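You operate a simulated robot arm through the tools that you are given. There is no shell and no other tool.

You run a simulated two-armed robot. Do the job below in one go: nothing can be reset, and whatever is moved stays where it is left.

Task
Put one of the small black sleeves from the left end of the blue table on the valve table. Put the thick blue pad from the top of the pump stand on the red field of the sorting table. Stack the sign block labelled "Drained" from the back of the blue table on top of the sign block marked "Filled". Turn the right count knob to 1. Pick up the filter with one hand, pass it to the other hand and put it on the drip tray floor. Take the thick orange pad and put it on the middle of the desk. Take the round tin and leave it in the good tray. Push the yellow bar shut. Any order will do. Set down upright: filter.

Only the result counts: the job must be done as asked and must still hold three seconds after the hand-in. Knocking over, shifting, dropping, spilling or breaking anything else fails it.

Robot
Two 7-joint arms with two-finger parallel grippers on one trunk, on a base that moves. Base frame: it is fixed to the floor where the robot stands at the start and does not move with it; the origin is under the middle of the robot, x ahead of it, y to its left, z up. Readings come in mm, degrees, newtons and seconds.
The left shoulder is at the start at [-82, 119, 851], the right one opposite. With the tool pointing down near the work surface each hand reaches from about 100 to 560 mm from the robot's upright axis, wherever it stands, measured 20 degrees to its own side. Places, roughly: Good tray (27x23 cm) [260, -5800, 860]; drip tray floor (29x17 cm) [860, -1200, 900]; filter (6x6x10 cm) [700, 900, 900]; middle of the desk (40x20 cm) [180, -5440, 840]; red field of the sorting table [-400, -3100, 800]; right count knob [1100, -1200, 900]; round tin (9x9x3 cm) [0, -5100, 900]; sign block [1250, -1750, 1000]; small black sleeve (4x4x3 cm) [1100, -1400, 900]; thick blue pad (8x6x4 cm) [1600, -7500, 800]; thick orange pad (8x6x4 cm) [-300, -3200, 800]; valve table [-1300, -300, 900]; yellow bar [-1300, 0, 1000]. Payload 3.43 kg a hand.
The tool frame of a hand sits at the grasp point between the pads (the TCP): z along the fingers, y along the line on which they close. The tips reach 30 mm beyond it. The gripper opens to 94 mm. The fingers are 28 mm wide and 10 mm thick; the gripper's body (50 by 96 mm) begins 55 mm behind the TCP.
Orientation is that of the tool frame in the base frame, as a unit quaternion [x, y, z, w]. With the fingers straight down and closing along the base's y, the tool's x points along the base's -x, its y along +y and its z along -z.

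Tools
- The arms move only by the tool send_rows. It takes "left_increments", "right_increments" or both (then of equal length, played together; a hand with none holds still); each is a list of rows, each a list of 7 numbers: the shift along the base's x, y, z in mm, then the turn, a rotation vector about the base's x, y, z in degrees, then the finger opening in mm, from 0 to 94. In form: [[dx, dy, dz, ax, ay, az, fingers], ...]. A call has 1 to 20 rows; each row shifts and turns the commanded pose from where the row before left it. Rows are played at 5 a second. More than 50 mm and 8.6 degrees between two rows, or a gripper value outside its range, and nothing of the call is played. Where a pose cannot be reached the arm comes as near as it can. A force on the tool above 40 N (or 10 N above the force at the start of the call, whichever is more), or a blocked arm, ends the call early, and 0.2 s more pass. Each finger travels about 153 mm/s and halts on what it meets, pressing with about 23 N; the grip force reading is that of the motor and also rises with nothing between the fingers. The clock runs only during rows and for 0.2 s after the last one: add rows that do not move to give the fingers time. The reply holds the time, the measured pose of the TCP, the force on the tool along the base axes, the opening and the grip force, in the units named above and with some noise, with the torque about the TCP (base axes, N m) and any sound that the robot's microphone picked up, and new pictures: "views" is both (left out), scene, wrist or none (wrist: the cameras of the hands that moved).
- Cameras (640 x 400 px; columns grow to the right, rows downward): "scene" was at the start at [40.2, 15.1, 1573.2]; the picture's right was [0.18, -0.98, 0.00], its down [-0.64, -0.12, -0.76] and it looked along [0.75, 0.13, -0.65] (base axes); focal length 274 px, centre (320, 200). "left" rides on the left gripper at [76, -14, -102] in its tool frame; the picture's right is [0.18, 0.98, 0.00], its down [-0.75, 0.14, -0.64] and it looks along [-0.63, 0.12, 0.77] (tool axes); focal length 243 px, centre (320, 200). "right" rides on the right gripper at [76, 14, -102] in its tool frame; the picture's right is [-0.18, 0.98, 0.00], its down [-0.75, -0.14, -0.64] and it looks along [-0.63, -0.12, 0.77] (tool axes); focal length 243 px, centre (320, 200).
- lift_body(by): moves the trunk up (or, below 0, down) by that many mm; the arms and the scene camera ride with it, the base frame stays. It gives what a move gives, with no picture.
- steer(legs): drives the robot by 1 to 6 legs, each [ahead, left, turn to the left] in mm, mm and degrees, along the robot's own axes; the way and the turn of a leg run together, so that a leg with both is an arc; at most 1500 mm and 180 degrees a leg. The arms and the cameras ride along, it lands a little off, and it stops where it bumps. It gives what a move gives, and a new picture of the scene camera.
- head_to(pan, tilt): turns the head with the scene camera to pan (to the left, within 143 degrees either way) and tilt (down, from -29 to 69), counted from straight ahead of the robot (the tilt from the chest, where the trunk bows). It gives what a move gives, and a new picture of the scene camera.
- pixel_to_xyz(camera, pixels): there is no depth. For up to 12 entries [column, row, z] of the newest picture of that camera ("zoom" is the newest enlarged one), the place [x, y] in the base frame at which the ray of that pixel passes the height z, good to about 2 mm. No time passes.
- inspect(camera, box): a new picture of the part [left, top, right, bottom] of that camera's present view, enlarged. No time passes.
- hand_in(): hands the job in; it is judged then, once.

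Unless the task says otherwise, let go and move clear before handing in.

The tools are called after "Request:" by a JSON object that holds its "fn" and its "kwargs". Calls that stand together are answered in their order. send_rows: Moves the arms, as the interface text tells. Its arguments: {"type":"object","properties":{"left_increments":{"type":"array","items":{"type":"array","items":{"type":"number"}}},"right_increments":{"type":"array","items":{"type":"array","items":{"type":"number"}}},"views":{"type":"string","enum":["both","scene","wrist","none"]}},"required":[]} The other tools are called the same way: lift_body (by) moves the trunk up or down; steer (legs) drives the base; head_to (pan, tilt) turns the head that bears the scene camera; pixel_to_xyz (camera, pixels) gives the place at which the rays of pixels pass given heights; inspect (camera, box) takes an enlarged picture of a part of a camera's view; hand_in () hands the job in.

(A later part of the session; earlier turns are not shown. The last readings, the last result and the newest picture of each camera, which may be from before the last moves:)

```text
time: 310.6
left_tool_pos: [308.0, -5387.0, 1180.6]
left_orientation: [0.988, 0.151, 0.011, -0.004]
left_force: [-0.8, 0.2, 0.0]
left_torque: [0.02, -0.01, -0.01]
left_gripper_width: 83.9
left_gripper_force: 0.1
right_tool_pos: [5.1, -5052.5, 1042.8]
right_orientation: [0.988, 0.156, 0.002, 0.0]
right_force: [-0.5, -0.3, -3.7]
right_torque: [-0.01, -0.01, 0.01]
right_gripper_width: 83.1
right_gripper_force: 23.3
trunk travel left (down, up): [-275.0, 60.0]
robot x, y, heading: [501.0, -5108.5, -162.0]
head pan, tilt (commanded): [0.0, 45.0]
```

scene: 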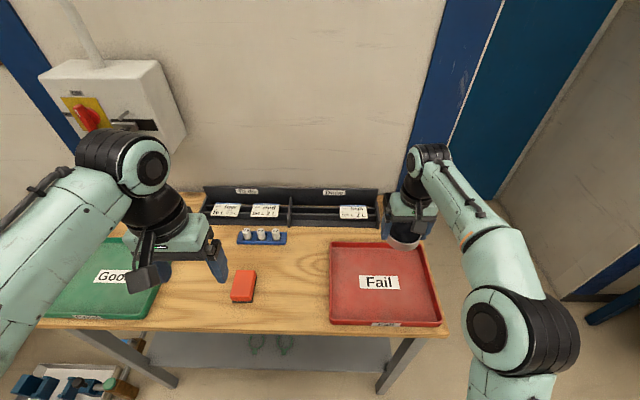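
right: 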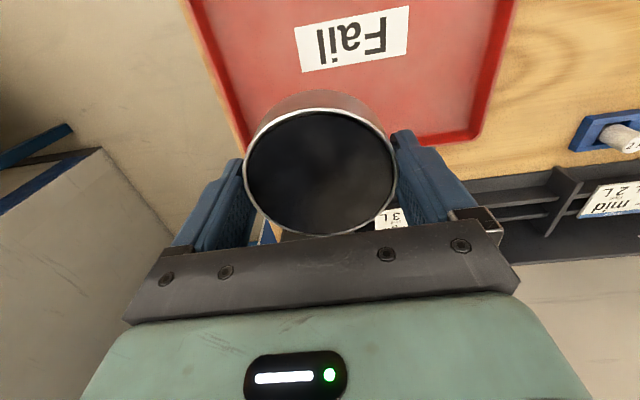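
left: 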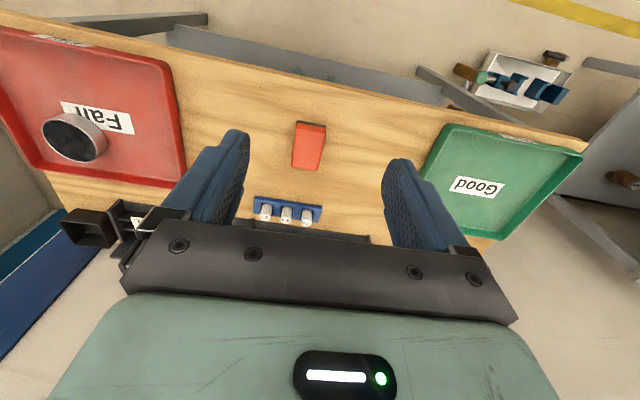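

Tin secured. I'll raise and retract it, then back up and look left before sliding toward the Good tray.

Request:
{"fn": "send_rows", "kwargs": {"right_increments": [[10, 3, 45, 0, 0, 0, 65], [25, 8, 40, 0, 0, 0, 65], [30, 10, 35, 0, 0, 0, 65], [30, 10, 35, 0, 0, 0, 65], [30, 10, 30, 0, 0, 0, 65], [0, 0, 0, 0, 0, 0, 65]], "views": "none"}}

```text
time: 312.0
left_tool_pos: [308.5, -5389.1, 1179.9]
left_orientation: [0.989, 0.15, 0.011, -0.003]
left_force: [-0.1, 0.3, 0.2]
left_torque: [0.01, 0.01, -0.03]
left_gripper_width: 84.1
left_gripper_force: 0.0
right_tool_pos: [130.1, -5011.5, 1226.9]
right_orientation: [0.988, 0.156, 0.002, -0.001]
right_force: [0.0, 0.1, -3.6]
right_torque: [0.0, -0.02, 0.01]
right_gripper_width: 83.4
right_gripper_force: 23.0
trunk travel left (down, up): [-275.0, 60.0]
robot x, y, heading: [502.8, -5108.5, -162.1]
head pan, tilt (commanded): [0.0, 45.0]
```

Request:
{"fn": "steer", "kwargs": {"legs": [[-350, 0, 0]]}}

Request:
{"fn": "head_to", "kwargs": {"pan": 45, "tilt": 40}}

```text
time: 314.3
left_tool_pos: [639.0, -5285.0, 1179.9]
left_orientation: [0.988, 0.153, 0.01, -0.004]
left_force: [0.0, 0.0, -0.3]
left_torque: [0.0, 0.01, 0.0]
left_gripper_width: 84.0
left_gripper_force: 0.0
right_tool_pos: [457.5, -4906.1, 1227.4]
right_orientation: [0.988, 0.157, 0.001, 0.001]
right_force: [0.1, 0.3, -2.8]
right_torque: [0.01, 0.03, 0.01]
right_gripper_width: 83.4
right_gripper_force: 23.0
trunk travel left (down, up): [-275.0, 60.0]
robot x, y, heading: [829.0, -5005.6, -161.9]
head pan, tilt (commanded): [0.0, 45.0]
```

scene: 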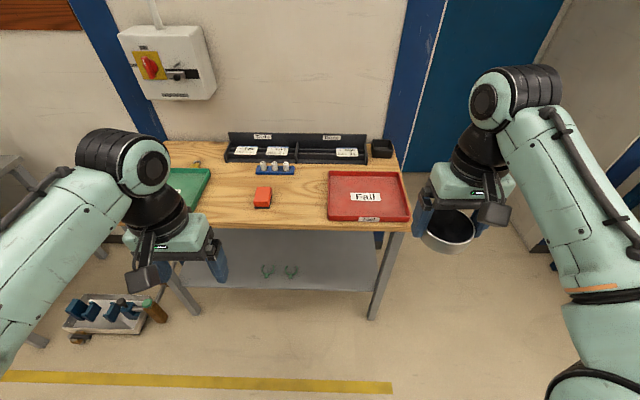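

```text
time: 315.4
left_tool_pos: [636.8, -5283.6, 1179.2]
left_orientation: [0.988, 0.152, 0.01, -0.003]
left_force: [0.7, 0.4, 0.6]
left_torque: [-0.01, 0.01, -0.04]
left_gripper_width: 84.1
left_gripper_force: 0.1
right_tool_pos: [457.8, -4907.5, 1226.5]
right_orientation: [0.988, 0.156, 0.001, 0.0]
right_force: [-0.2, 0.1, -3.4]
right_torque: [-0.01, 0.01, 0.0]
right_gripper_width: 83.4
right_gripper_force: 23.1
trunk travel left (down, up): [-275.0, 60.0]
robot x, y, heading: [831.8, -5003.3, -161.8]
head pan, tilt (commanded): [45.0, 40.0]
```

scene: 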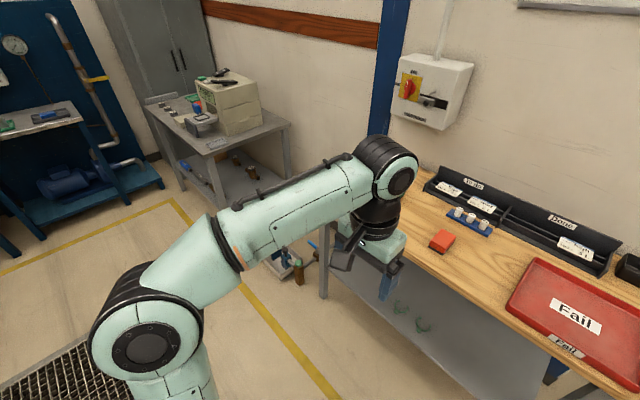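

Request:
{"fn": "pixel_to_xyz", "kwargs": {"camera": "scene", "pixels": [[285, 268, 50], [300, 285, 0], [270, 262, 0], [325, 295, 0], [288, 185, 840], [150, 112, 840]]}}

Request:
{"fn": "inspect", "kwargs": {"camera": "scene", "box": [140, 150, 420, 340]}}

```text
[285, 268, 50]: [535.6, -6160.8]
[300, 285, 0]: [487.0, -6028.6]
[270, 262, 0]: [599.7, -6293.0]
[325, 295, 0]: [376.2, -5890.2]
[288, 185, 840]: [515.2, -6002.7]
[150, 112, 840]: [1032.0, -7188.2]
```

```text
2.11 times, centred on (280, 245) of scene
```

zoom: 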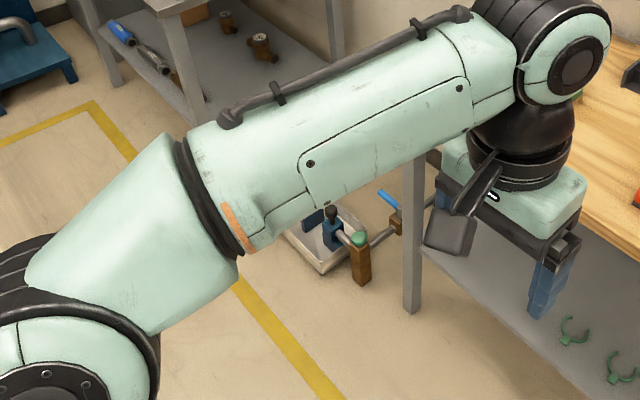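

A parts tray stands on the floor near (500,−6050), beyond the desk's left leg; my path stays clear of it. Sliding left, then ahead.

Request:
{"fn": "steer", "kwargs": {"legs": [[0, 670, 0]]}}

Request:
{"fn": "head_to", "kwargs": {"pan": 0, "tilt": 45}}

```text
time: 321.8
left_tool_pos: [853.5, -5933.1, 1180.7]
left_orientation: [0.987, 0.159, 0.01, -0.003]
left_force: [0.7, -0.1, 0.5]
left_torque: [-0.01, 0.02, -0.02]
left_gripper_width: 83.8
left_gripper_force: 0.1
right_tool_pos: [669.4, -5557.3, 1225.5]
right_orientation: [0.987, 0.163, 0.001, 0.0]
right_force: [-0.1, 0.3, -3.6]
right_torque: [-0.02, -0.02, -0.02]
right_gripper_width: 83.3
right_gripper_force: 22.8
trunk travel left (down, up): [-275.0, 60.0]
robot x, y, heading: [1044.4, -5652.5, -161.5]
head pan, tilt (commanded): [45.0, 40.0]
```

scene: 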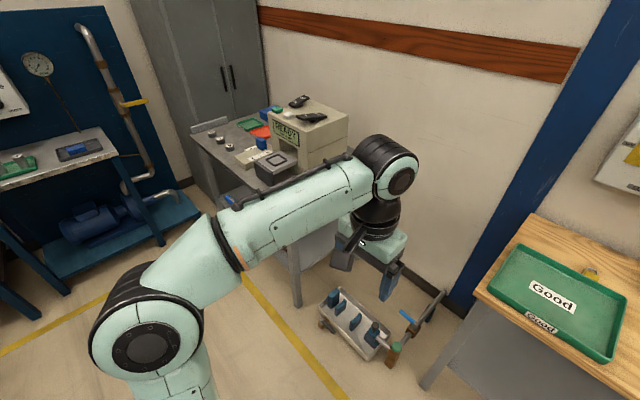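

```text
time: 322.9
left_tool_pos: [854.5, -5932.7, 1180.0]
left_orientation: [0.987, 0.159, 0.011, -0.004]
left_force: [0.5, 0.6, 0.5]
left_torque: [0.0, 0.01, -0.02]
left_gripper_width: 84.1
left_gripper_force: 0.0
right_tool_pos: [669.3, -5556.9, 1226.2]
right_orientation: [0.987, 0.163, 0.001, -0.001]
right_force: [0.5, 0.0, -3.0]
right_torque: [-0.01, 0.04, -0.03]
right_gripper_width: 83.2
right_gripper_force: 22.5
trunk travel left (down, up): [-275.0, 60.0]
robot x, y, heading: [1046.6, -5653.3, -161.3]
head pan, tilt (commanded): [0.0, 45.0]
```

scene: 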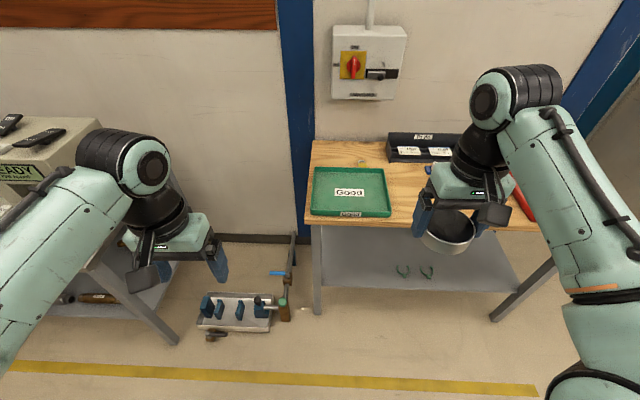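

Request:
{"fn": "pixel_to_xyz", "kwargs": {"camera": "scene", "pixels": [[350, 190, 850], [310, 212, 850], [391, 217, 850], [384, 168, 850], [314, 168, 850], [235, 335, 0], [285, 320, 0], [217, 335, 0], [270, 330, 30]]}}

Request:
{"fn": "inspect", "kwargs": {"camera": "scene", "box": [290, 130, 510, 270]}}

```text
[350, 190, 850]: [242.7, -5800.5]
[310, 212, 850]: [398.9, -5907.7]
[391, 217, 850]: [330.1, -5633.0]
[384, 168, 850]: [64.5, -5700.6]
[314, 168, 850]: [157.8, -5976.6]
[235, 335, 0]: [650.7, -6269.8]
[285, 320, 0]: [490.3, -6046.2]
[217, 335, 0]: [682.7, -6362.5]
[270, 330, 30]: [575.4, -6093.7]
```

```text
2.86 times, centred on (400, 200) of scene
```

zoom: 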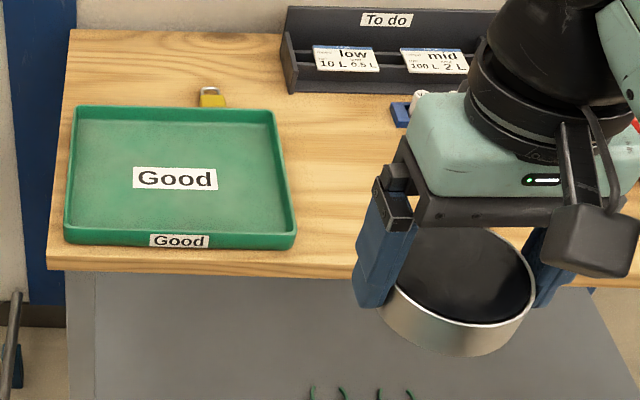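

Good tray centre ≈(242,−5802). Driving ahead 350 mm.

Request:
{"fn": "steer", "kwargs": {"legs": [[350, 0, 0]]}}

```text
time: 325.2
left_tool_pos: [519.4, -6045.2, 1180.2]
left_orientation: [0.987, 0.158, 0.01, -0.004]
left_force: [-1.0, -0.4, 0.8]
left_torque: [0.02, -0.03, 0.03]
left_gripper_width: 84.1
left_gripper_force: 0.0
right_tool_pos: [333.7, -5672.6, 1225.6]
right_orientation: [0.987, 0.163, 0.001, -0.001]
right_force: [0.1, 0.4, -3.5]
right_torque: [0.02, -0.02, -0.03]
right_gripper_width: 83.4
right_gripper_force: 22.7
trunk travel left (down, up): [-275.0, 60.0]
robot x, y, heading: [707.1, -5767.2, -161.2]
head pan, tilt (commanded): [0.0, 45.0]
```

scene: 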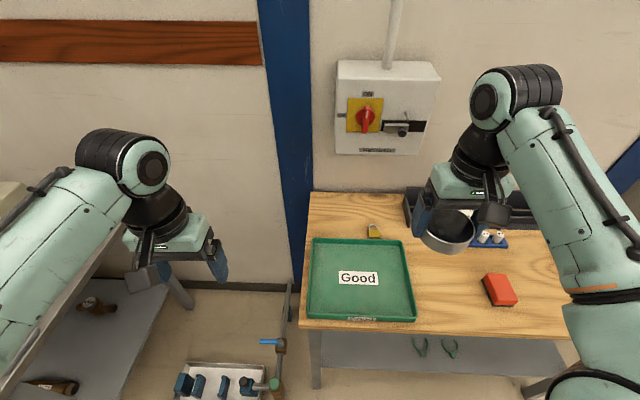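

Request:
{"fn": "pixel_to_xyz", "kwargs": {"camera": "scene", "pixels": [[314, 240, 850], [403, 243, 850], [415, 320, 850], [307, 317, 850], [360, 280, 848]]}}

Request:
{"fn": "send_rows", "kwargs": {"right_increments": [[-18, -26, -25, 0, 0, 0, 65], [-18, -26, -30, 0, 0, 0, 65], [-18, -26, -30, 0, 0, 0, 65], [-18, -26, -30, 0, 0, 0, 65], [-18, -25, -30, 0, 0, 0, 65], [0, 0, -45, 0, 0, 0, 65], [0, 0, -45, 0, 0, 0, 65], [0, 0, -35, 0, 0, 0, 65], [0, 0, 0, 0, 0, 0, 65]], "views": "both"}}

```text
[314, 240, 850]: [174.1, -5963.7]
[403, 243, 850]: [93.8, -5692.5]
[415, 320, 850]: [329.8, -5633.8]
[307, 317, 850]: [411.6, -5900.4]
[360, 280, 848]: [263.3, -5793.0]
```

```text
time: 327.2
left_tool_pos: [519.7, -6046.7, 1180.3]
left_orientation: [0.987, 0.158, 0.01, -0.004]
left_force: [-0.7, -0.4, -0.2]
left_torque: [-0.03, -0.03, -0.01]
left_gripper_width: 84.1
left_gripper_force: 0.1
right_tool_pos: [247.0, -5800.4, 957.9]
right_orientation: [0.986, 0.164, 0.0, -0.001]
right_force: [0.2, 1.0, -3.4]
right_torque: [-0.04, -0.02, -0.02]
right_gripper_width: 83.5
right_gripper_force: 23.3
trunk travel left (down, up): [-275.0, 60.0]
robot x, y, heading: [707.4, -5764.0, -161.5]
head pan, tilt (commanded): [0.0, 45.0]
```

scene: 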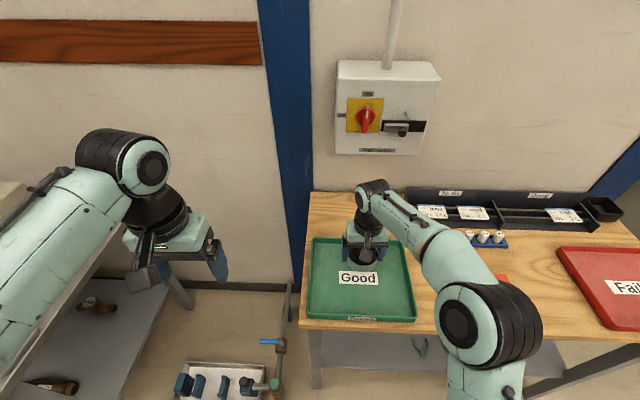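
right: 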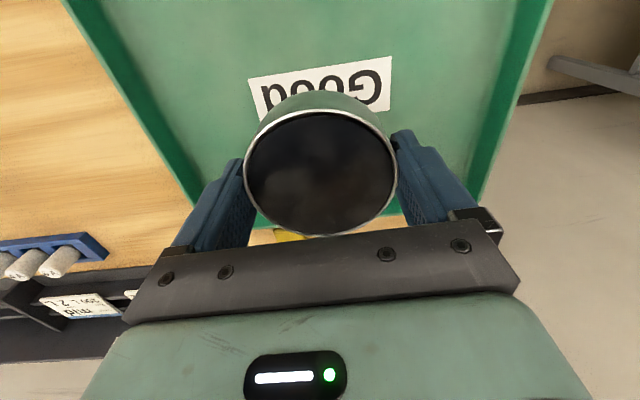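

The tin is over the tray centre. Lowering to the floor of the Good tray.

Request:
{"fn": "send_rows", "kwargs": {"right_increments": [[3, 1, -25, 0, 0, 0, 65], [0, 0, -20, 0, 0, 0, 65], [0, 0, -12, 0, 0, 0, 65], [0, 0, -4, 0, 0, 0, 65], [0, 0, -3, 0, 0, 0, 65], [0, 0, 0, 0, 0, 0, 65]], "views": "none"}}

```text
time: 328.6
left_tool_pos: [518.3, -6045.4, 1180.1]
left_orientation: [0.987, 0.158, 0.01, -0.004]
left_force: [0.6, 0.4, -0.1]
left_torque: [-0.02, 0.02, 0.05]
left_gripper_width: 84.0
left_gripper_force: 0.0
right_tool_pos: [247.3, -5798.1, 893.6]
right_orientation: [0.986, 0.164, 0.001, 0.0]
right_force: [0.3, 0.3, -2.5]
right_torque: [0.01, 0.0, 0.03]
right_gripper_width: 83.3
right_gripper_force: 23.4
trunk travel left (down, up): [-275.0, 60.0]
robot x, y, heading: [707.4, -5763.9, -161.4]
head pan, tilt (commanded): [0.0, 45.0]
```

Request:
{"fn": "send_rows", "kwargs": {"right_increments": [[0, 0, -2, 0, 0, 0, 65], [0, 0, -1.5, 0, 0, 0, 65], [0, 0, -1.5, 0, 0, 0, 65], [0, 0, 0, 0, 0, 0, 65]], "views": "none"}}

```text
time: 329.6
left_tool_pos: [520.0, -6046.2, 1180.3]
left_orientation: [0.987, 0.158, 0.01, -0.003]
left_force: [-0.3, -0.4, 0.3]
left_torque: [0.0, -0.01, -0.02]
left_gripper_width: 84.0
left_gripper_force: 0.1
right_tool_pos: [246.7, -5799.1, 888.6]
right_orientation: [0.987, 0.163, 0.0, 0.0]
right_force: [2.9, 0.1, 9.2]
right_torque: [0.38, 0.12, -0.05]
right_gripper_width: 83.2
right_gripper_force: 22.8
trunk travel left (down, up): [-275.0, 60.0]
robot x, y, heading: [709.0, -5763.2, -161.4]
head pan, tilt (commanded): [0.0, 45.0]
```

Contact. Opening fully and rising straight up.

Request:
{"fn": "send_rows", "kwargs": {"right_increments": [[0, 0, 0.8, 0, 0, 0, 65], [0, 0, 0, 0, 0, 0, 86], [0, 0, 0, 0, 0, 0, 94], [0, 0, 0, 0, 0, 0, 94], [0, 0, 6, 0, 0, 0, 94], [0, 0, 12, 0, 0, 0, 94], [0, 0, 25, 0, 0, 0, 94], [0, 0, 35, 0, 0, 0, 94], [0, 0, 0, 0, 0, 0, 94]], "views": "both"}}

```text
time: 331.6
left_tool_pos: [519.2, -6045.7, 1179.4]
left_orientation: [0.987, 0.158, 0.009, -0.004]
left_force: [0.6, 0.1, 0.2]
left_torque: [-0.04, 0.02, -0.02]
left_gripper_width: 84.1
left_gripper_force: 0.0
right_tool_pos: [246.7, -5799.9, 966.6]
right_orientation: [0.987, 0.163, 0.0, -0.001]
right_force: [0.3, -1.1, 0.4]
right_torque: [-0.03, 0.0, 0.0]
right_gripper_width: 93.7
right_gripper_force: 0.1
trunk travel left (down, up): [-275.0, 60.0]
robot x, y, heading: [708.5, -5763.9, -161.3]
head pan, tilt (commanded): [0.0, 45.0]
```

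scene: 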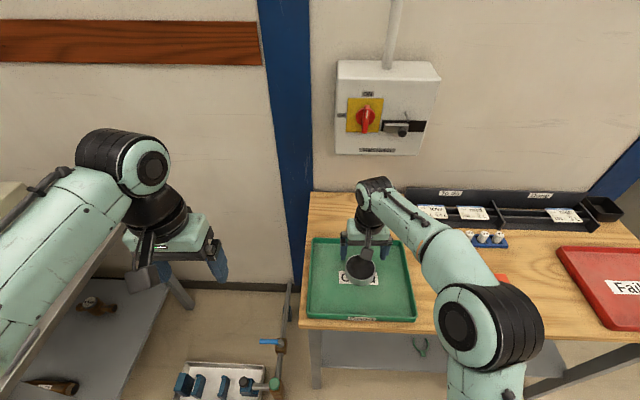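
right: 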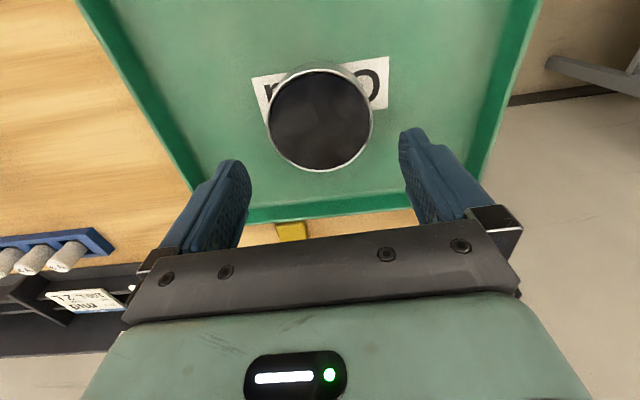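

The tin rests in the Good tray. I'll retract the right arm, back away, and turn left toward the pump stand at the far end.

Request:
{"fn": "send_rows", "kwargs": {"right_increments": [[0, 0, 45, 0, 0, 0, 90], [0, 0, 45, 0, 0, 0, 90], [15, 5, 45, 0, 0, 0, 90], [25, 10, 40, 0, 0, 0, 90], [30, 10, 35, 0, 0, 0, 90], [30, 10, 30, 0, 0, 0, 90], [0, 0, 0, 0, 0, 0, 90]], "views": "scene"}}

```text
time: 333.2
left_tool_pos: [519.0, -6045.6, 1181.5]
left_orientation: [0.987, 0.158, 0.01, -0.003]
left_force: [-0.1, 0.1, 0.0]
left_torque: [-0.01, 0.03, -0.04]
left_gripper_width: 84.3
left_gripper_force: 0.1
right_tool_pos: [346.4, -5763.7, 1208.9]
right_orientation: [0.987, 0.163, 0.0, -0.001]
right_force: [-0.4, 0.3, -0.4]
right_torque: [-0.02, 0.02, -0.01]
right_gripper_width: 90.3
right_gripper_force: 0.0
trunk travel left (down, up): [-275.0, 60.0]
robot x, y, heading: [710.3, -5761.3, -161.2]
head pan, tilt (commanded): [0.0, 45.0]
```

scene: 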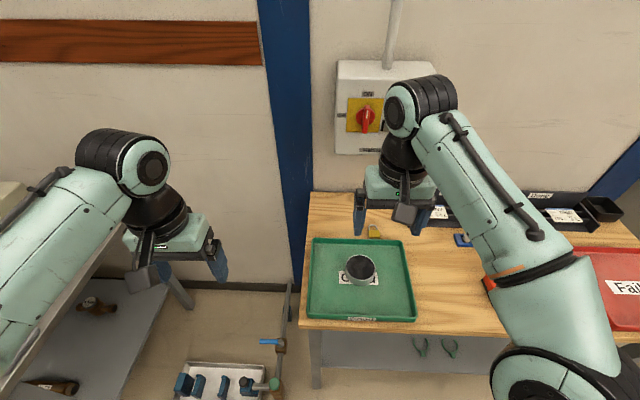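

Request:
{"fn": "steer", "kwargs": {"legs": [[-450, 0, 0], [0, 0, 89]]}}

Request:
{"fn": "head_to", "kwargs": {"pan": 0, "tilt": 30}}

```text
time: 339.8
left_tool_pos: [1414.4, -5811.6, 1180.7]
left_orientation: [0.587, 0.809, 0.005, -0.01]
left_force: [0.4, -0.5, -0.6]
left_torque: [0.0, -0.01, -0.03]
left_gripper_width: 83.7
left_gripper_force: 0.1
right_tool_pos: [1130.6, -5982.0, 1208.3]
right_orientation: [0.584, 0.811, 0.001, -0.001]
right_force: [-0.7, -0.1, -1.1]
right_torque: [-0.02, 0.0, 0.04]
right_gripper_width: 89.8
right_gripper_force: 0.0
trunk travel left (down, up): [-275.0, 60.0]
robot x, y, heading: [1132.1, -5621.1, -72.0]
head pan, tilt (commanded): [0.0, 45.0]
```

scene: 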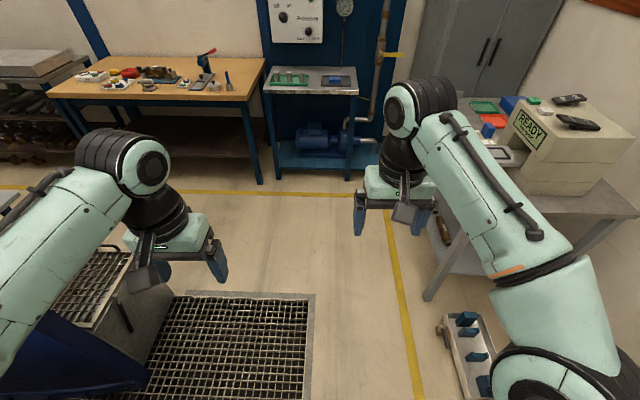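

```text
time: 340.5
left_tool_pos: [1414.7, -5811.8, 1181.1]
left_orientation: [0.588, 0.809, 0.005, -0.01]
left_force: [-0.3, -0.6, 0.7]
left_torque: [0.0, 0.03, 0.01]
left_gripper_width: 84.0
left_gripper_force: 0.1
right_tool_pos: [1131.0, -5983.1, 1207.0]
right_orientation: [0.584, 0.812, 0.0, -0.001]
right_force: [0.7, 0.0, -0.2]
right_torque: [0.0, 0.01, 0.0]
right_gripper_width: 89.9
right_gripper_force: 0.1
trunk travel left (down, up): [-275.0, 60.0]
robot x, y, heading: [1136.0, -5617.9, -71.5]
head pan, tilt (commanded): [0.0, 30.0]
```

scene: 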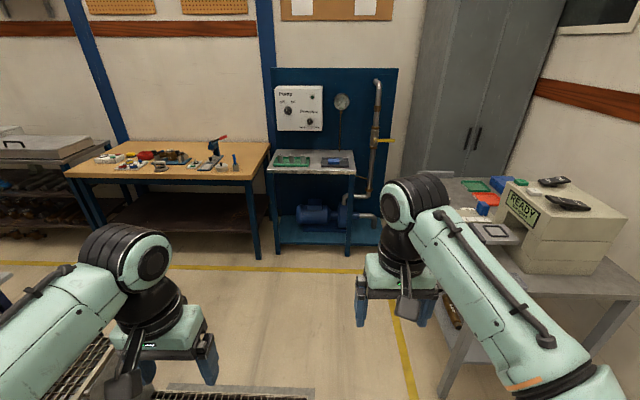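

The pump stand is ahead at (315,165). Zooming in on its top and other pads nearby.

Request:
{"fn": "inspect", "kwargs": {"camera": "scene", "box": [250, 130, 400, 230]}}

Request:
{"fn": "inspect", "kwargs": {"camera": "scene", "box": [420, 150, 620, 280]}}

Request:
{"fn": "pixel_to_xyz", "kwargs": {"camera": "scene", "pixels": [[337, 162, 820], [290, 162, 820], [268, 172, 800], [355, 175, 800], [275, 250, 0], [350, 250, 0], [337, 160, 860]]}}

```text
4.00 times, centred on (325, 180) of scene
```

zoom: 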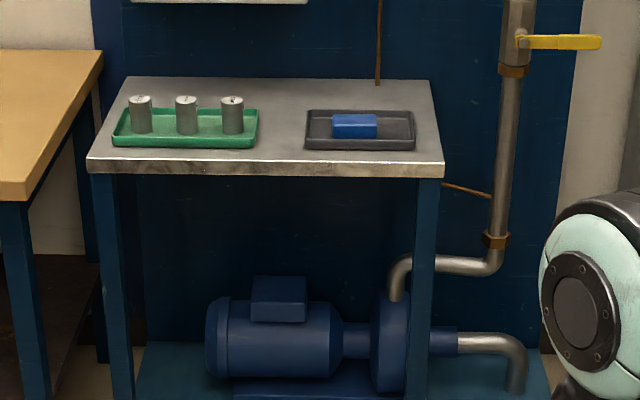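

```text
3.08 times, centred on (520, 215) of scene
```

zoom: 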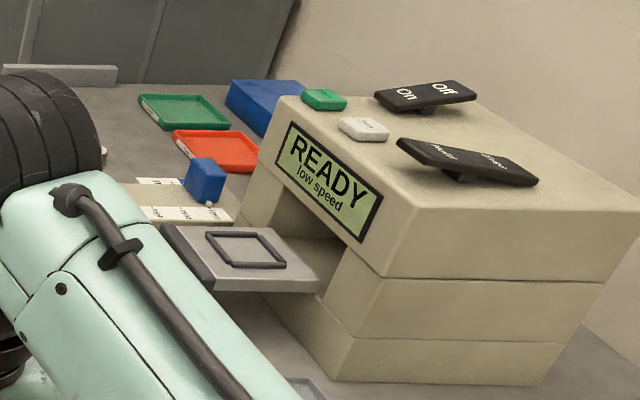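

```text
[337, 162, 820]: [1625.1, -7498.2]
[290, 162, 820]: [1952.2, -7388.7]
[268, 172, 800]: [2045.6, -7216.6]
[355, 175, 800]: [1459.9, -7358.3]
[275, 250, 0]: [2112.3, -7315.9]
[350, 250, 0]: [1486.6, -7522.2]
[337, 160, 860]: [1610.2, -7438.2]
```

Request:
{"fn": "pixel_to_xyz", "kwargs": {"camera": "scene", "pixels": [[440, 392, 0], [445, 180, 850], [520, 262, 850], [430, 310, 300], [500, 200, 1000], [200, 395, 0], [300, 390, 0], [155, 395, 0], [365, 272, 0]]}}

Request:
{"fn": "head_to", "kwargs": {"pan": 0, "tilt": 55}}

```text
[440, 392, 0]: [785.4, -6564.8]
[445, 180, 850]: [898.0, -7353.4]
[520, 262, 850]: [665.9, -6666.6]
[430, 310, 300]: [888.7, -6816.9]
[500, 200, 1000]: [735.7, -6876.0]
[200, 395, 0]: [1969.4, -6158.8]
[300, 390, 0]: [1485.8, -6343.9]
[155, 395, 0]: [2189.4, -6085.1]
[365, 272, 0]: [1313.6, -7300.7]
```

```text
time: 341.4
left_tool_pos: [1414.1, -5811.0, 1180.1]
left_orientation: [0.587, 0.809, 0.004, -0.01]
left_force: [0.4, 0.8, -0.8]
left_torque: [0.0, 0.01, -0.03]
left_gripper_width: 84.1
left_gripper_force: 0.0
right_tool_pos: [1129.9, -5982.3, 1208.4]
right_orientation: [0.584, 0.812, 0.0, -0.001]
right_force: [0.3, -0.2, 0.2]
right_torque: [0.02, -0.02, 0.02]
right_gripper_width: 90.1
right_gripper_force: 0.0
trunk travel left (down, up): [-275.0, 60.0]
robot x, y, heading: [1134.2, -5621.7, -71.9]
head pan, tilt (commanded): [0.0, 55.0]
```

scene: 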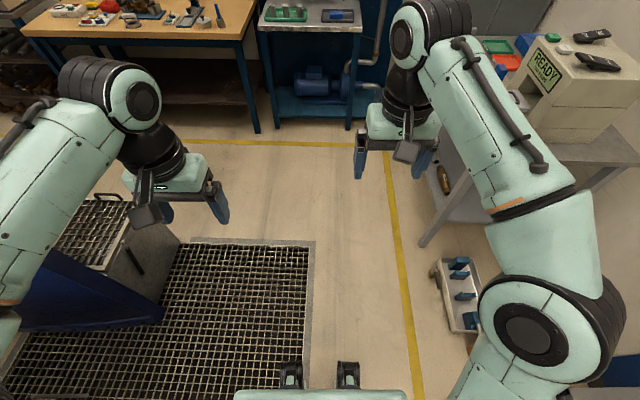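

Request:
{"fn": "pixel_to_xyz", "kwargs": {"camera": "scene", "pixels": [[312, 245, 0], [306, 360, 0], [388, 200, 0], [425, 395, 0], [420, 243, 0], [435, 260, 0], [468, 330, 0]]}}

Request:
{"fn": "inspect", "kwargs": {"camera": "scene", "box": [180, 220, 420, 400]}}

```text
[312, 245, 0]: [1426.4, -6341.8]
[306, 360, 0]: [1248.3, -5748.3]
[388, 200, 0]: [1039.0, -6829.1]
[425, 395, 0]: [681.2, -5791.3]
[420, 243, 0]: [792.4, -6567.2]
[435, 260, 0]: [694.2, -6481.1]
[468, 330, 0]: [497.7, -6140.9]
```

```text
2.22 times, centred on (300, 310) of scene
```

zoom: 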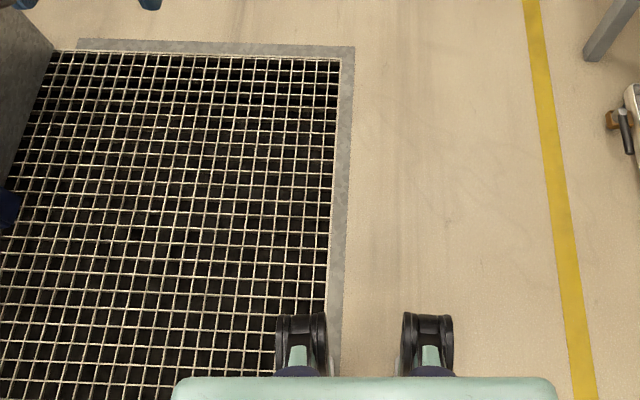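

The floor grate is flush, but I'll keep off it: shift right 170, go ahead 1000, shift back left.

Request:
{"fn": "steer", "kwargs": {"legs": [[0, -170, 0], [1000, 0, 0], [0, 150, 0]]}}

Request:
{"fn": "head_to", "kwargs": {"pan": 0, "tilt": 40}}

```text
time: 349.8
left_tool_pos: [1701.9, -6749.5, 1180.9]
left_orientation: [0.588, 0.809, 0.005, -0.009]
left_force: [-0.3, 0.6, -0.5]
left_torque: [0.03, 0.01, -0.04]
left_gripper_width: 84.1
left_gripper_force: 0.0
right_tool_pos: [1418.9, -6921.8, 1207.2]
right_orientation: [0.584, 0.812, 0.0, -0.001]
right_force: [-1.3, 0.0, 1.3]
right_torque: [0.0, 0.04, -0.02]
right_gripper_width: 90.0
right_gripper_force: 0.1
trunk travel left (down, up): [-275.0, 60.0]
robot x, y, heading: [1419.8, -6561.9, -71.6]
head pan, tilt (commanded): [0.0, 55.0]
```

scene: 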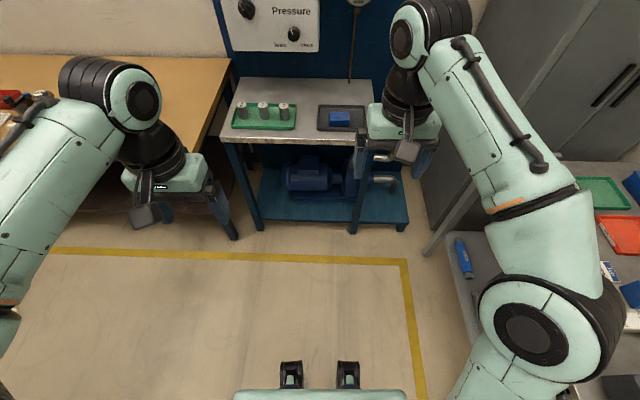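

```text
time: 350.6
left_tool_pos: [1702.0, -6748.5, 1180.4]
left_orientation: [0.588, 0.809, 0.004, -0.009]
left_force: [1.0, -0.6, 0.2]
left_torque: [0.04, -0.03, -0.02]
left_gripper_width: 84.4
left_gripper_force: 0.0
right_tool_pos: [1419.0, -6919.8, 1207.8]
right_orientation: [0.584, 0.812, 0.001, 0.0]
right_force: [-0.1, 1.3, 0.8]
right_torque: [-0.02, 0.02, -0.01]
right_gripper_width: 90.2
right_gripper_force: 0.0
trunk travel left (down, up): [-275.0, 60.0]
robot x, y, heading: [1423.9, -6556.0, -71.5]
head pan, tilt (commanded): [0.0, 40.0]
```

scene: 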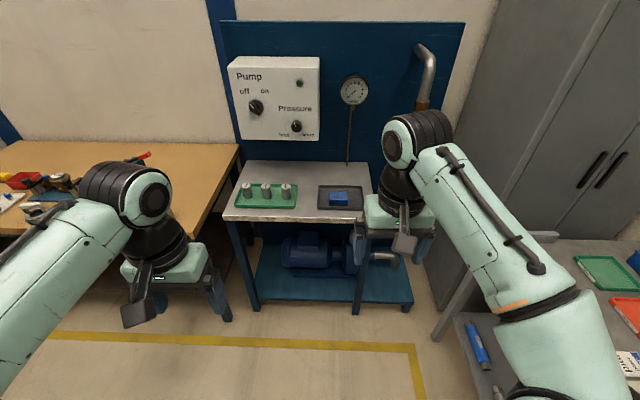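

Request:
{"fn": "pixel_to_xyz", "kwargs": {"camera": "scene", "pixels": [[339, 197, 800], [339, 197, 830], [339, 197, 860], [222, 219, 800], [361, 223, 800], [318, 208, 805], [363, 209, 805], [435, 335, 0], [440, 330, 840]]}}

Request:
{"fn": "inspect", "kwargs": {"camera": "scene", "box": [220, 150, 400, 260]}}

```text
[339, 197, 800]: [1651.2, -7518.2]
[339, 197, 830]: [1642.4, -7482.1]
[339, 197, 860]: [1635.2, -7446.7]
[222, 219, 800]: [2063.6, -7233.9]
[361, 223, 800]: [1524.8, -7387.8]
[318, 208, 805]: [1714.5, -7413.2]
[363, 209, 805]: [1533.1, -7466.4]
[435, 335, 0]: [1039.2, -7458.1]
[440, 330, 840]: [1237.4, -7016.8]
```

```text
3.56 times, centred on (310, 205) of scene
```

zoom: 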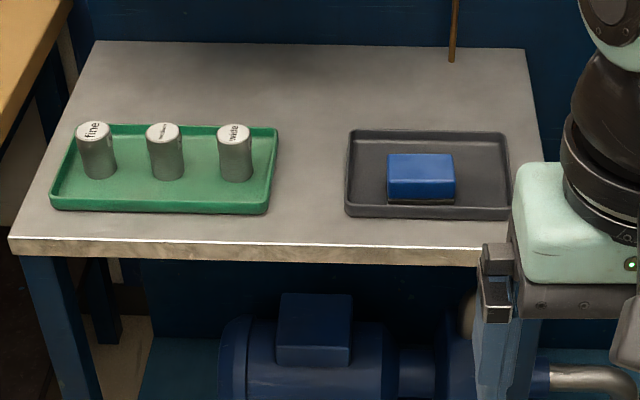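

The blue pad lies in a dark tray at ≈(1642,−7482). Driving ahead 500 mm.

Request:
{"fn": "steer", "kwargs": {"legs": [[500, 0, 0]]}}

Request:
{"fn": "head_to", "kwargs": {"pan": 0, "tilt": 48}}

```text
time: 353.5
left_tool_pos: [1863.2, -7216.8, 1180.2]
left_orientation: [0.583, 0.812, 0.005, -0.009]
left_force: [0.1, 0.1, -0.1]
left_torque: [0.01, -0.01, 0.0]
left_gripper_width: 83.6
left_gripper_force: 0.0
right_tool_pos: [1582.7, -7392.9, 1207.1]
right_orientation: [0.579, 0.815, 0.0, -0.001]
right_force: [0.2, 0.0, 0.0]
right_torque: [0.02, 0.02, 0.0]
right_gripper_width: 89.8
right_gripper_force: 0.1
trunk travel left (down, up): [-275.0, 60.0]
robot x, y, heading: [1581.9, -7032.6, -70.8]
head pan, tilt (commanded): [0.0, 40.0]
```

scene: 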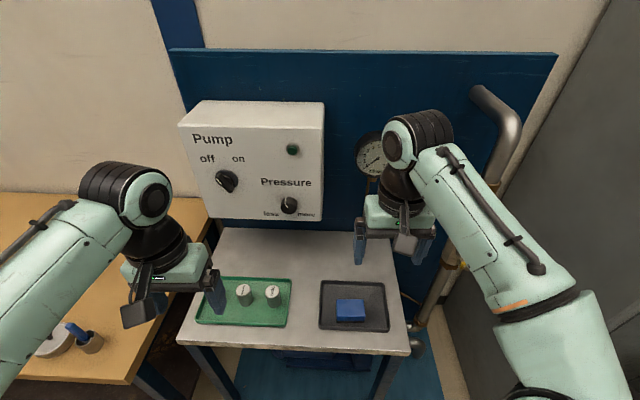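

```text
time: 354.2
left_tool_pos: [1864.2, -7216.8, 1180.8]
left_orientation: [0.583, 0.812, 0.004, -0.009]
left_force: [0.0, -0.4, 0.5]
left_torque: [0.0, 0.01, -0.01]
left_gripper_width: 83.9
left_gripper_force: 0.0
right_tool_pos: [1583.7, -7391.9, 1207.6]
right_orientation: [0.579, 0.815, 0.0, 0.0]
right_force: [-0.4, 0.0, -0.9]
right_torque: [0.02, -0.02, 0.01]
right_gripper_width: 90.4
right_gripper_force: 0.1
trunk travel left (down, up): [-275.0, 60.0]
robot x, y, heading: [1582.5, -7033.6, -70.9]
head pan, tilt (commanded): [0.0, 48.0]
```

scene: 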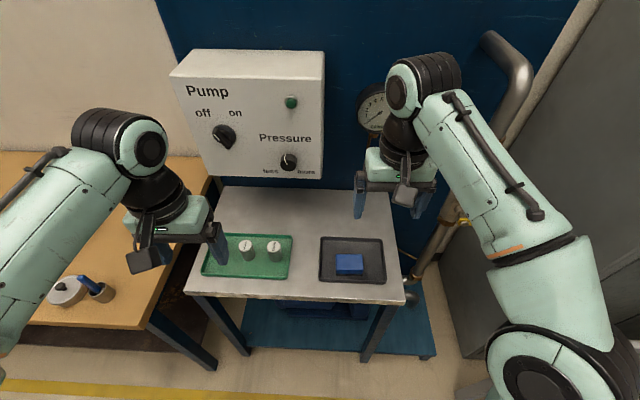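

Request:
{"fn": "pixel_to_xyz", "kwargs": {"camera": "scene", "pixels": [[350, 262, 800], [350, 262, 830], [350, 262, 850], [320, 278, 805], [384, 283, 805], [381, 240, 805], [322, 238, 805], [405, 302, 800]]}}

Request:
{"fn": "inspect", "kwargs": {"camera": "scene", "box": [290, 210, 430, 310]}}

Request:
{"fn": "inspect", "kwargs": {"camera": "right", "box": [200, 0, 460, 200]}}

```text
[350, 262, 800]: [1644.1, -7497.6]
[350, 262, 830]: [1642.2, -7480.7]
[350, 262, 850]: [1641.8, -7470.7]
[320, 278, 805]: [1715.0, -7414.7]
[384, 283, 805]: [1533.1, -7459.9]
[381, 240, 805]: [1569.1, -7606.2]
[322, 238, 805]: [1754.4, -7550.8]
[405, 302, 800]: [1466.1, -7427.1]
```

```text
4.00 times, centred on (360, 260) of scene
```

zoom: 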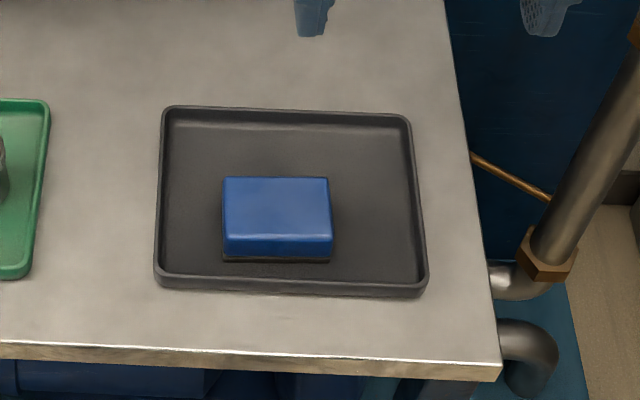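

```text
2.00 times, centred on (330, 100) of right
```

zoom: 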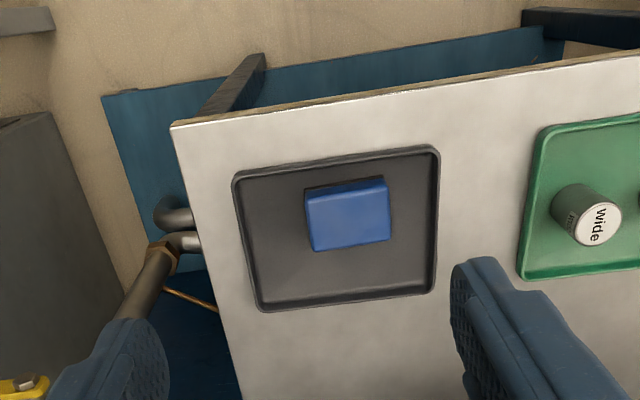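

The pad's long side runs across my line, with room on both sides in its tray. Hovering the right hand above it.

Request:
{"fn": "send_rows", "kwargs": {"right_increments": [[12, -16, -42, 0, 0, 0, 94], [12, -16, -42, 0, 0, 0, 94], [12, -16, -42, 0, 0, 0, 94], [12, -16, -42, 0, 0, 0, 94], [11, -15, -40, 0, 0, 0, 94], [0, 0, 0, 0, 0, 0, 94]], "views": "both"}}

Request:
{"fn": "inspect", "kwargs": {"camera": "right", "box": [220, 20, 420, 180]}}

```text
time: 355.6
left_tool_pos: [1863.6, -7216.1, 1180.8]
left_orientation: [0.583, 0.812, 0.004, -0.01]
left_force: [0.1, 0.3, -0.4]
left_torque: [-0.03, -0.01, -0.02]
left_gripper_width: 84.2
left_gripper_force: 0.1
right_tool_pos: [1642.9, -7471.1, 1001.9]
right_orientation: [0.579, 0.815, 0.0, 0.0]
right_force: [-0.4, 0.1, -0.9]
right_torque: [-0.05, 0.01, 0.01]
right_gripper_width: 94.1
right_gripper_force: 0.1
trunk travel left (down, up): [-275.0, 60.0]
robot x, y, heading: [1581.8, -7031.4, -70.8]
head pan, tilt (commanded): [0.0, 48.0]
```

scene: 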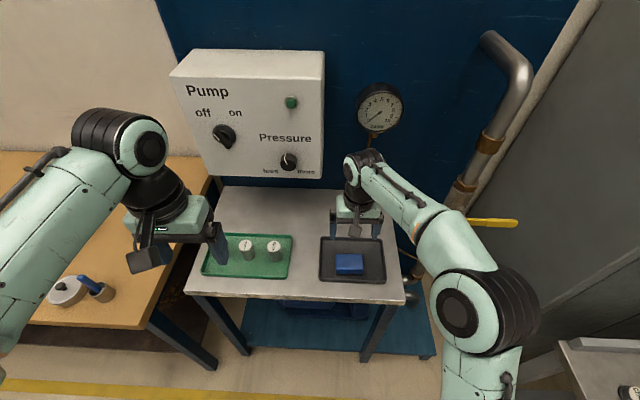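
right: 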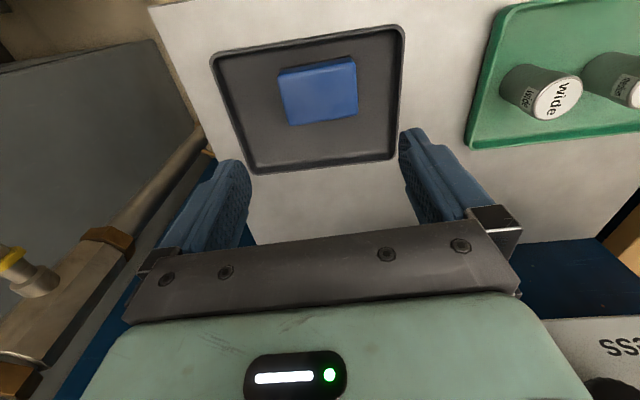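

```text
2.50 times, centred on (320, 100) of right
```

zoom: 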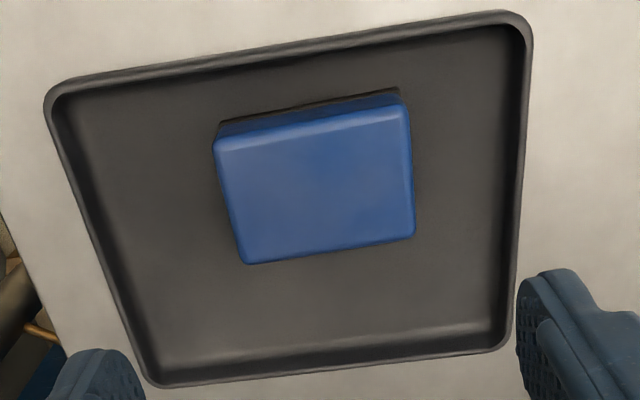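

Centred within 2 mm and aligned to 1°. Descending around the pad.

Request:
{"fn": "send_rows", "kwargs": {"right_increments": [[0.5, 1.5, -40, 0, 0, 0, 94], [0, 0, -40, 0, 0, 0, 94], [0, 0, -20, 0, 0, 0, 94], [0, 0, 0, 0, 0, 0, 94]], "views": "wrist"}}

```text
time: 356.6
left_tool_pos: [1864.9, -7216.9, 1180.2]
left_orientation: [0.583, 0.812, 0.004, -0.01]
left_force: [0.0, -0.5, -0.2]
left_torque: [0.0, 0.01, -0.03]
left_gripper_width: 84.1
left_gripper_force: 0.0
right_tool_pos: [1643.1, -7468.7, 901.3]
right_orientation: [0.579, 0.815, 0.001, -0.001]
right_force: [0.2, -0.7, 0.1]
right_torque: [-0.02, 0.03, -0.02]
right_gripper_width: 93.9
right_gripper_force: 0.1
trunk travel left (down, up): [-275.0, 60.0]
robot x, y, heading: [1579.5, -7031.1, -70.7]
head pan, tilt (commanded): [0.0, 48.0]
```

right: 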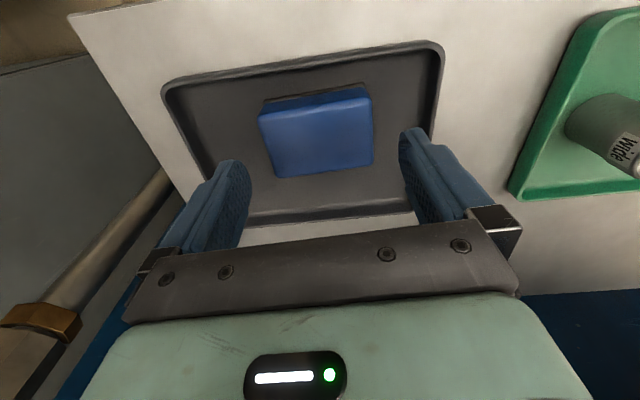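

Request:
{"fn": "send_rows", "kwargs": {"right_increments": [[0, 0, -25, 0, 0, 0, 94], [0, 0, -18, 0, 0, 0, 94], [0, 0, -8, 0, 0, 0, 94], [0, 0, 0, 0, 0, 0, 94]], "views": "wrist"}}

```text
time: 357.6
left_tool_pos: [1864.1, -7216.5, 1180.8]
left_orientation: [0.583, 0.812, 0.005, -0.01]
left_force: [-0.3, 0.8, -1.0]
left_torque: [-0.03, 0.03, 0.04]
left_gripper_width: 84.0
left_gripper_force: 0.1
right_tool_pos: [1642.0, -7470.1, 849.4]
right_orientation: [0.579, 0.816, 0.001, 0.0]
right_force: [0.6, -0.1, 0.4]
right_torque: [0.01, -0.03, -0.01]
right_gripper_width: 94.0
right_gripper_force: 0.0
trunk travel left (down, up): [-275.0, 60.0]
robot x, y, heading: [1580.1, -7031.7, -71.1]
head pan, tilt (commanded): [0.0, 48.0]
```

right: 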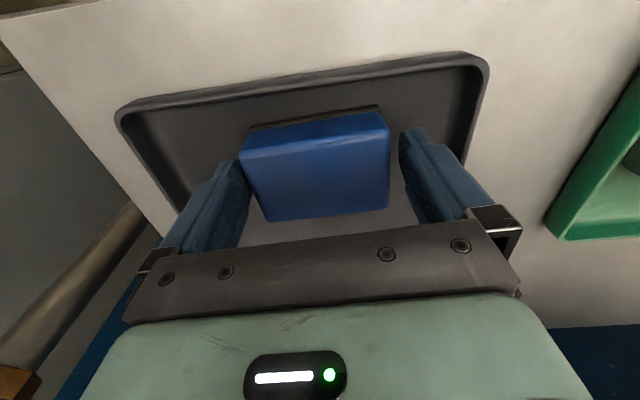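

Fingers are either side of the pad. Closing and lifting.

Request:
{"fn": "send_rows", "kwargs": {"right_increments": [[0, 0, 0, 0, 0, 0, 84], [0, 0, 0, 0, 0, 0, 74], [0, 0, 0, 0, 0, 0, 64], [0, 0, 0, 0, 0, 0, 55], [0, 0, 0, 0, 0, 0, 55], [0, 0, 15, 0, 0, 0, 55], [0, 0, 35, 0, 0, 0, 55], [0, 0, 40, 0, 0, 0, 55], [0, 0, 45, 0, 0, 0, 55], [0, 0, 0, 0, 0, 0, 55]], "views": "both"}}

```text
time: 359.8
left_tool_pos: [1864.6, -7217.9, 1181.4]
left_orientation: [0.583, 0.812, 0.005, -0.009]
left_force: [0.6, -0.3, -0.4]
left_torque: [0.0, 0.04, 0.01]
left_gripper_width: 84.0
left_gripper_force: 0.1
right_tool_pos: [1643.2, -7469.6, 984.7]
right_orientation: [0.579, 0.815, 0.0, 0.0]
right_force: [-0.7, 0.4, -1.0]
right_torque: [0.0, -0.01, 0.0]
right_gripper_width: 79.3
right_gripper_force: 22.6
trunk travel left (down, up): [-275.0, 60.0]
robot x, y, heading: [1577.0, -7028.4, -70.9]
head pan, tilt (commanded): [0.0, 48.0]
```

scene: 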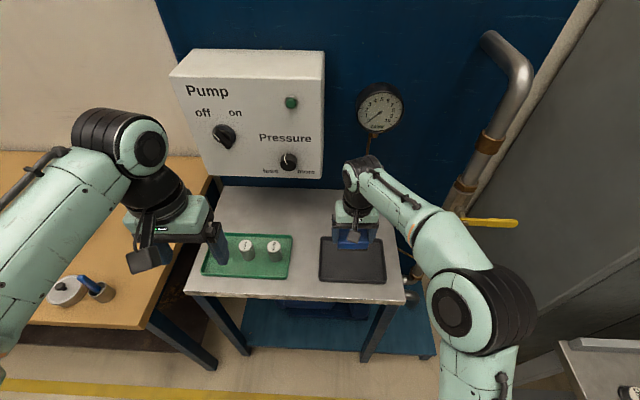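
right: 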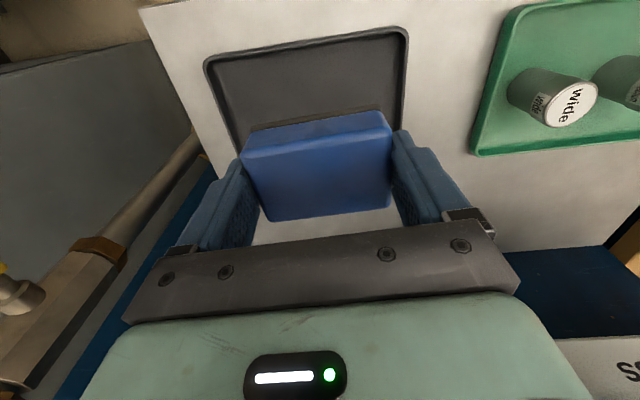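

Blue pad held (79.3 mm). Retracting up and back.

Request:
{"fn": "send_rows", "kwargs": {"right_increments": [[-3, 8, 45, 0, 0, 0, 55], [-6, 18, 45, 0, 0, 0, 55], [-8, 23, 40, 0, 0, 0, 55], [-8, 23, 40, 0, 0, 0, 55], [-8, 23, 35, 0, 0, 0, 55], [0, 0, 0, 0, 0, 0, 55]], "views": "scene"}}

```text
time: 361.2
left_tool_pos: [1864.0, -7217.4, 1180.6]
left_orientation: [0.583, 0.813, 0.005, -0.01]
left_force: [-0.1, 0.3, -0.3]
left_torque: [-0.03, 0.05, 0.01]
left_gripper_width: 83.9
left_gripper_force: 0.1
right_tool_pos: [1609.6, -7375.9, 1188.2]
right_orientation: [0.58, 0.815, -0.001, -0.001]
right_force: [-0.6, -0.1, -1.0]
right_torque: [0.01, 0.02, -0.01]
right_gripper_width: 79.3
right_gripper_force: 23.6
trunk travel left (down, up): [-275.0, 60.0]
robot x, y, heading: [1579.4, -7025.2, -71.0]
head pan, tilt (commanded): [0.0, 48.0]
```

scene: 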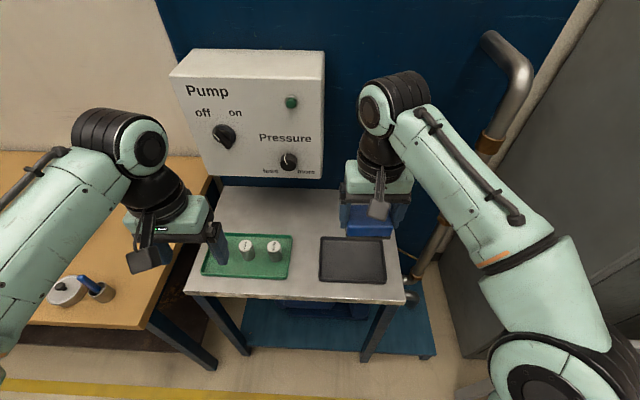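

Driving back the same way I came, keeping off the grate, then turning right to face the sorting-table wall.

Request:
{"fn": "steer", "kwargs": {"legs": [[-500, 0, 0], [0, -150, 0], [-1000, 0, 0], [0, 170, 0], [0, 0, -91]]}}

```text
time: 376.1
left_tool_pos: [915.0, -5882.1, 1180.0]
left_orientation: [0.989, 0.15, 0.01, -0.004]
left_force: [0.4, -1.1, -0.4]
left_torque: [0.04, -0.02, 0.0]
left_gripper_width: 83.9
left_gripper_force: 0.1
right_tool_pos: [760.0, -5622.3, 1188.6]
right_orientation: [0.988, 0.155, 0.001, 0.0]
right_force: [0.7, 0.9, -1.6]
right_torque: [0.0, 0.01, -0.02]
right_gripper_width: 79.4
right_gripper_force: 22.7
trunk travel left (down, up): [-275.0, 60.0]
robot x, y, heading: [1109.5, -5604.9, -162.1]
head pan, tilt (commanded): [0.0, 48.0]
```

scene: 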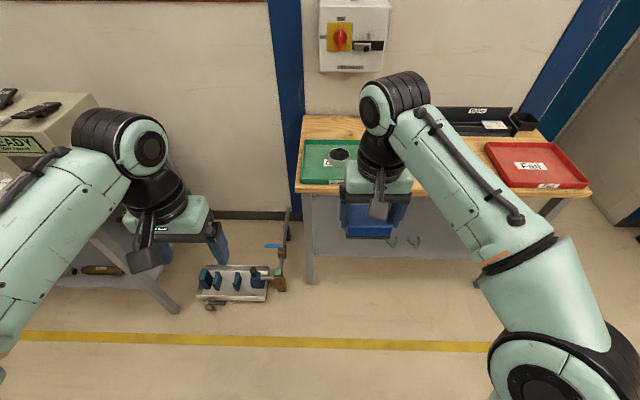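

The tin is visible in the Good tray at (338,155). Sliding right along the aisle to the sorting table.

Request:
{"fn": "steer", "kwargs": {"legs": [[0, -1430, 0], [0, -1420, 0]]}}

Request:
{"fn": "head_to", "kwargs": {"pan": 0, "tilt": 45}}

```text
time: 400.9
left_tool_pos: [19.6, -3200.7, 1179.8]
left_orientation: [0.985, 0.17, 0.01, -0.003]
left_force: [-0.5, -0.2, -0.7]
left_torque: [-0.01, -0.01, 0.01]
left_gripper_width: 83.8
left_gripper_force: 0.0
right_tool_pos: [-145.0, -2947.3, 1188.6]
right_orientation: [0.985, 0.175, 0.001, 0.0]
right_force: [0.0, 0.4, -1.4]
right_torque: [-0.01, 0.02, 0.0]
right_gripper_width: 79.2
right_gripper_force: 23.1
trunk travel left (down, up): [-275.0, 60.0]
robot x, y, heading: [201.3, -2914.3, -160.1]
head pan, tilt (commanded): [0.0, 48.0]
```

scene: 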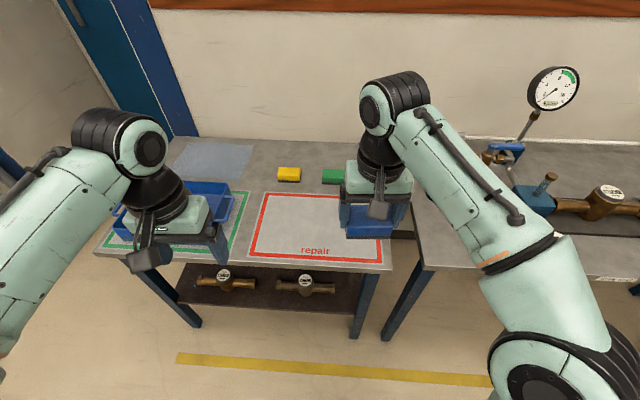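

```text
time: 401.6
left_tool_pos: [19.5, -3200.4, 1179.9]
left_orientation: [0.985, 0.171, 0.009, -0.003]
left_force: [-0.2, -0.6, 0.5]
left_torque: [0.0, -0.01, -0.01]
left_gripper_width: 84.0
left_gripper_force: 0.0
right_tool_pos: [-144.6, -2948.0, 1188.2]
right_orientation: [0.984, 0.176, 0.0, -0.002]
right_force: [-0.5, -0.2, -1.1]
right_torque: [0.0, -0.01, 0.02]
right_gripper_width: 79.2
right_gripper_force: 23.2
trunk travel left (down, up): [-275.0, 60.0]
robot x, y, heading: [201.6, -2912.6, -159.9]
head pan, tilt (commanded): [0.0, 45.0]
```

scene: 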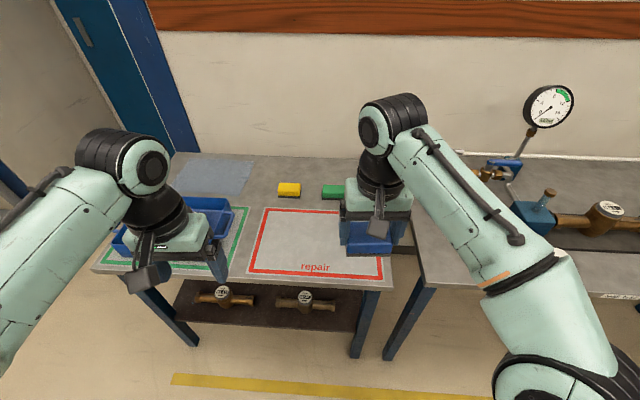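

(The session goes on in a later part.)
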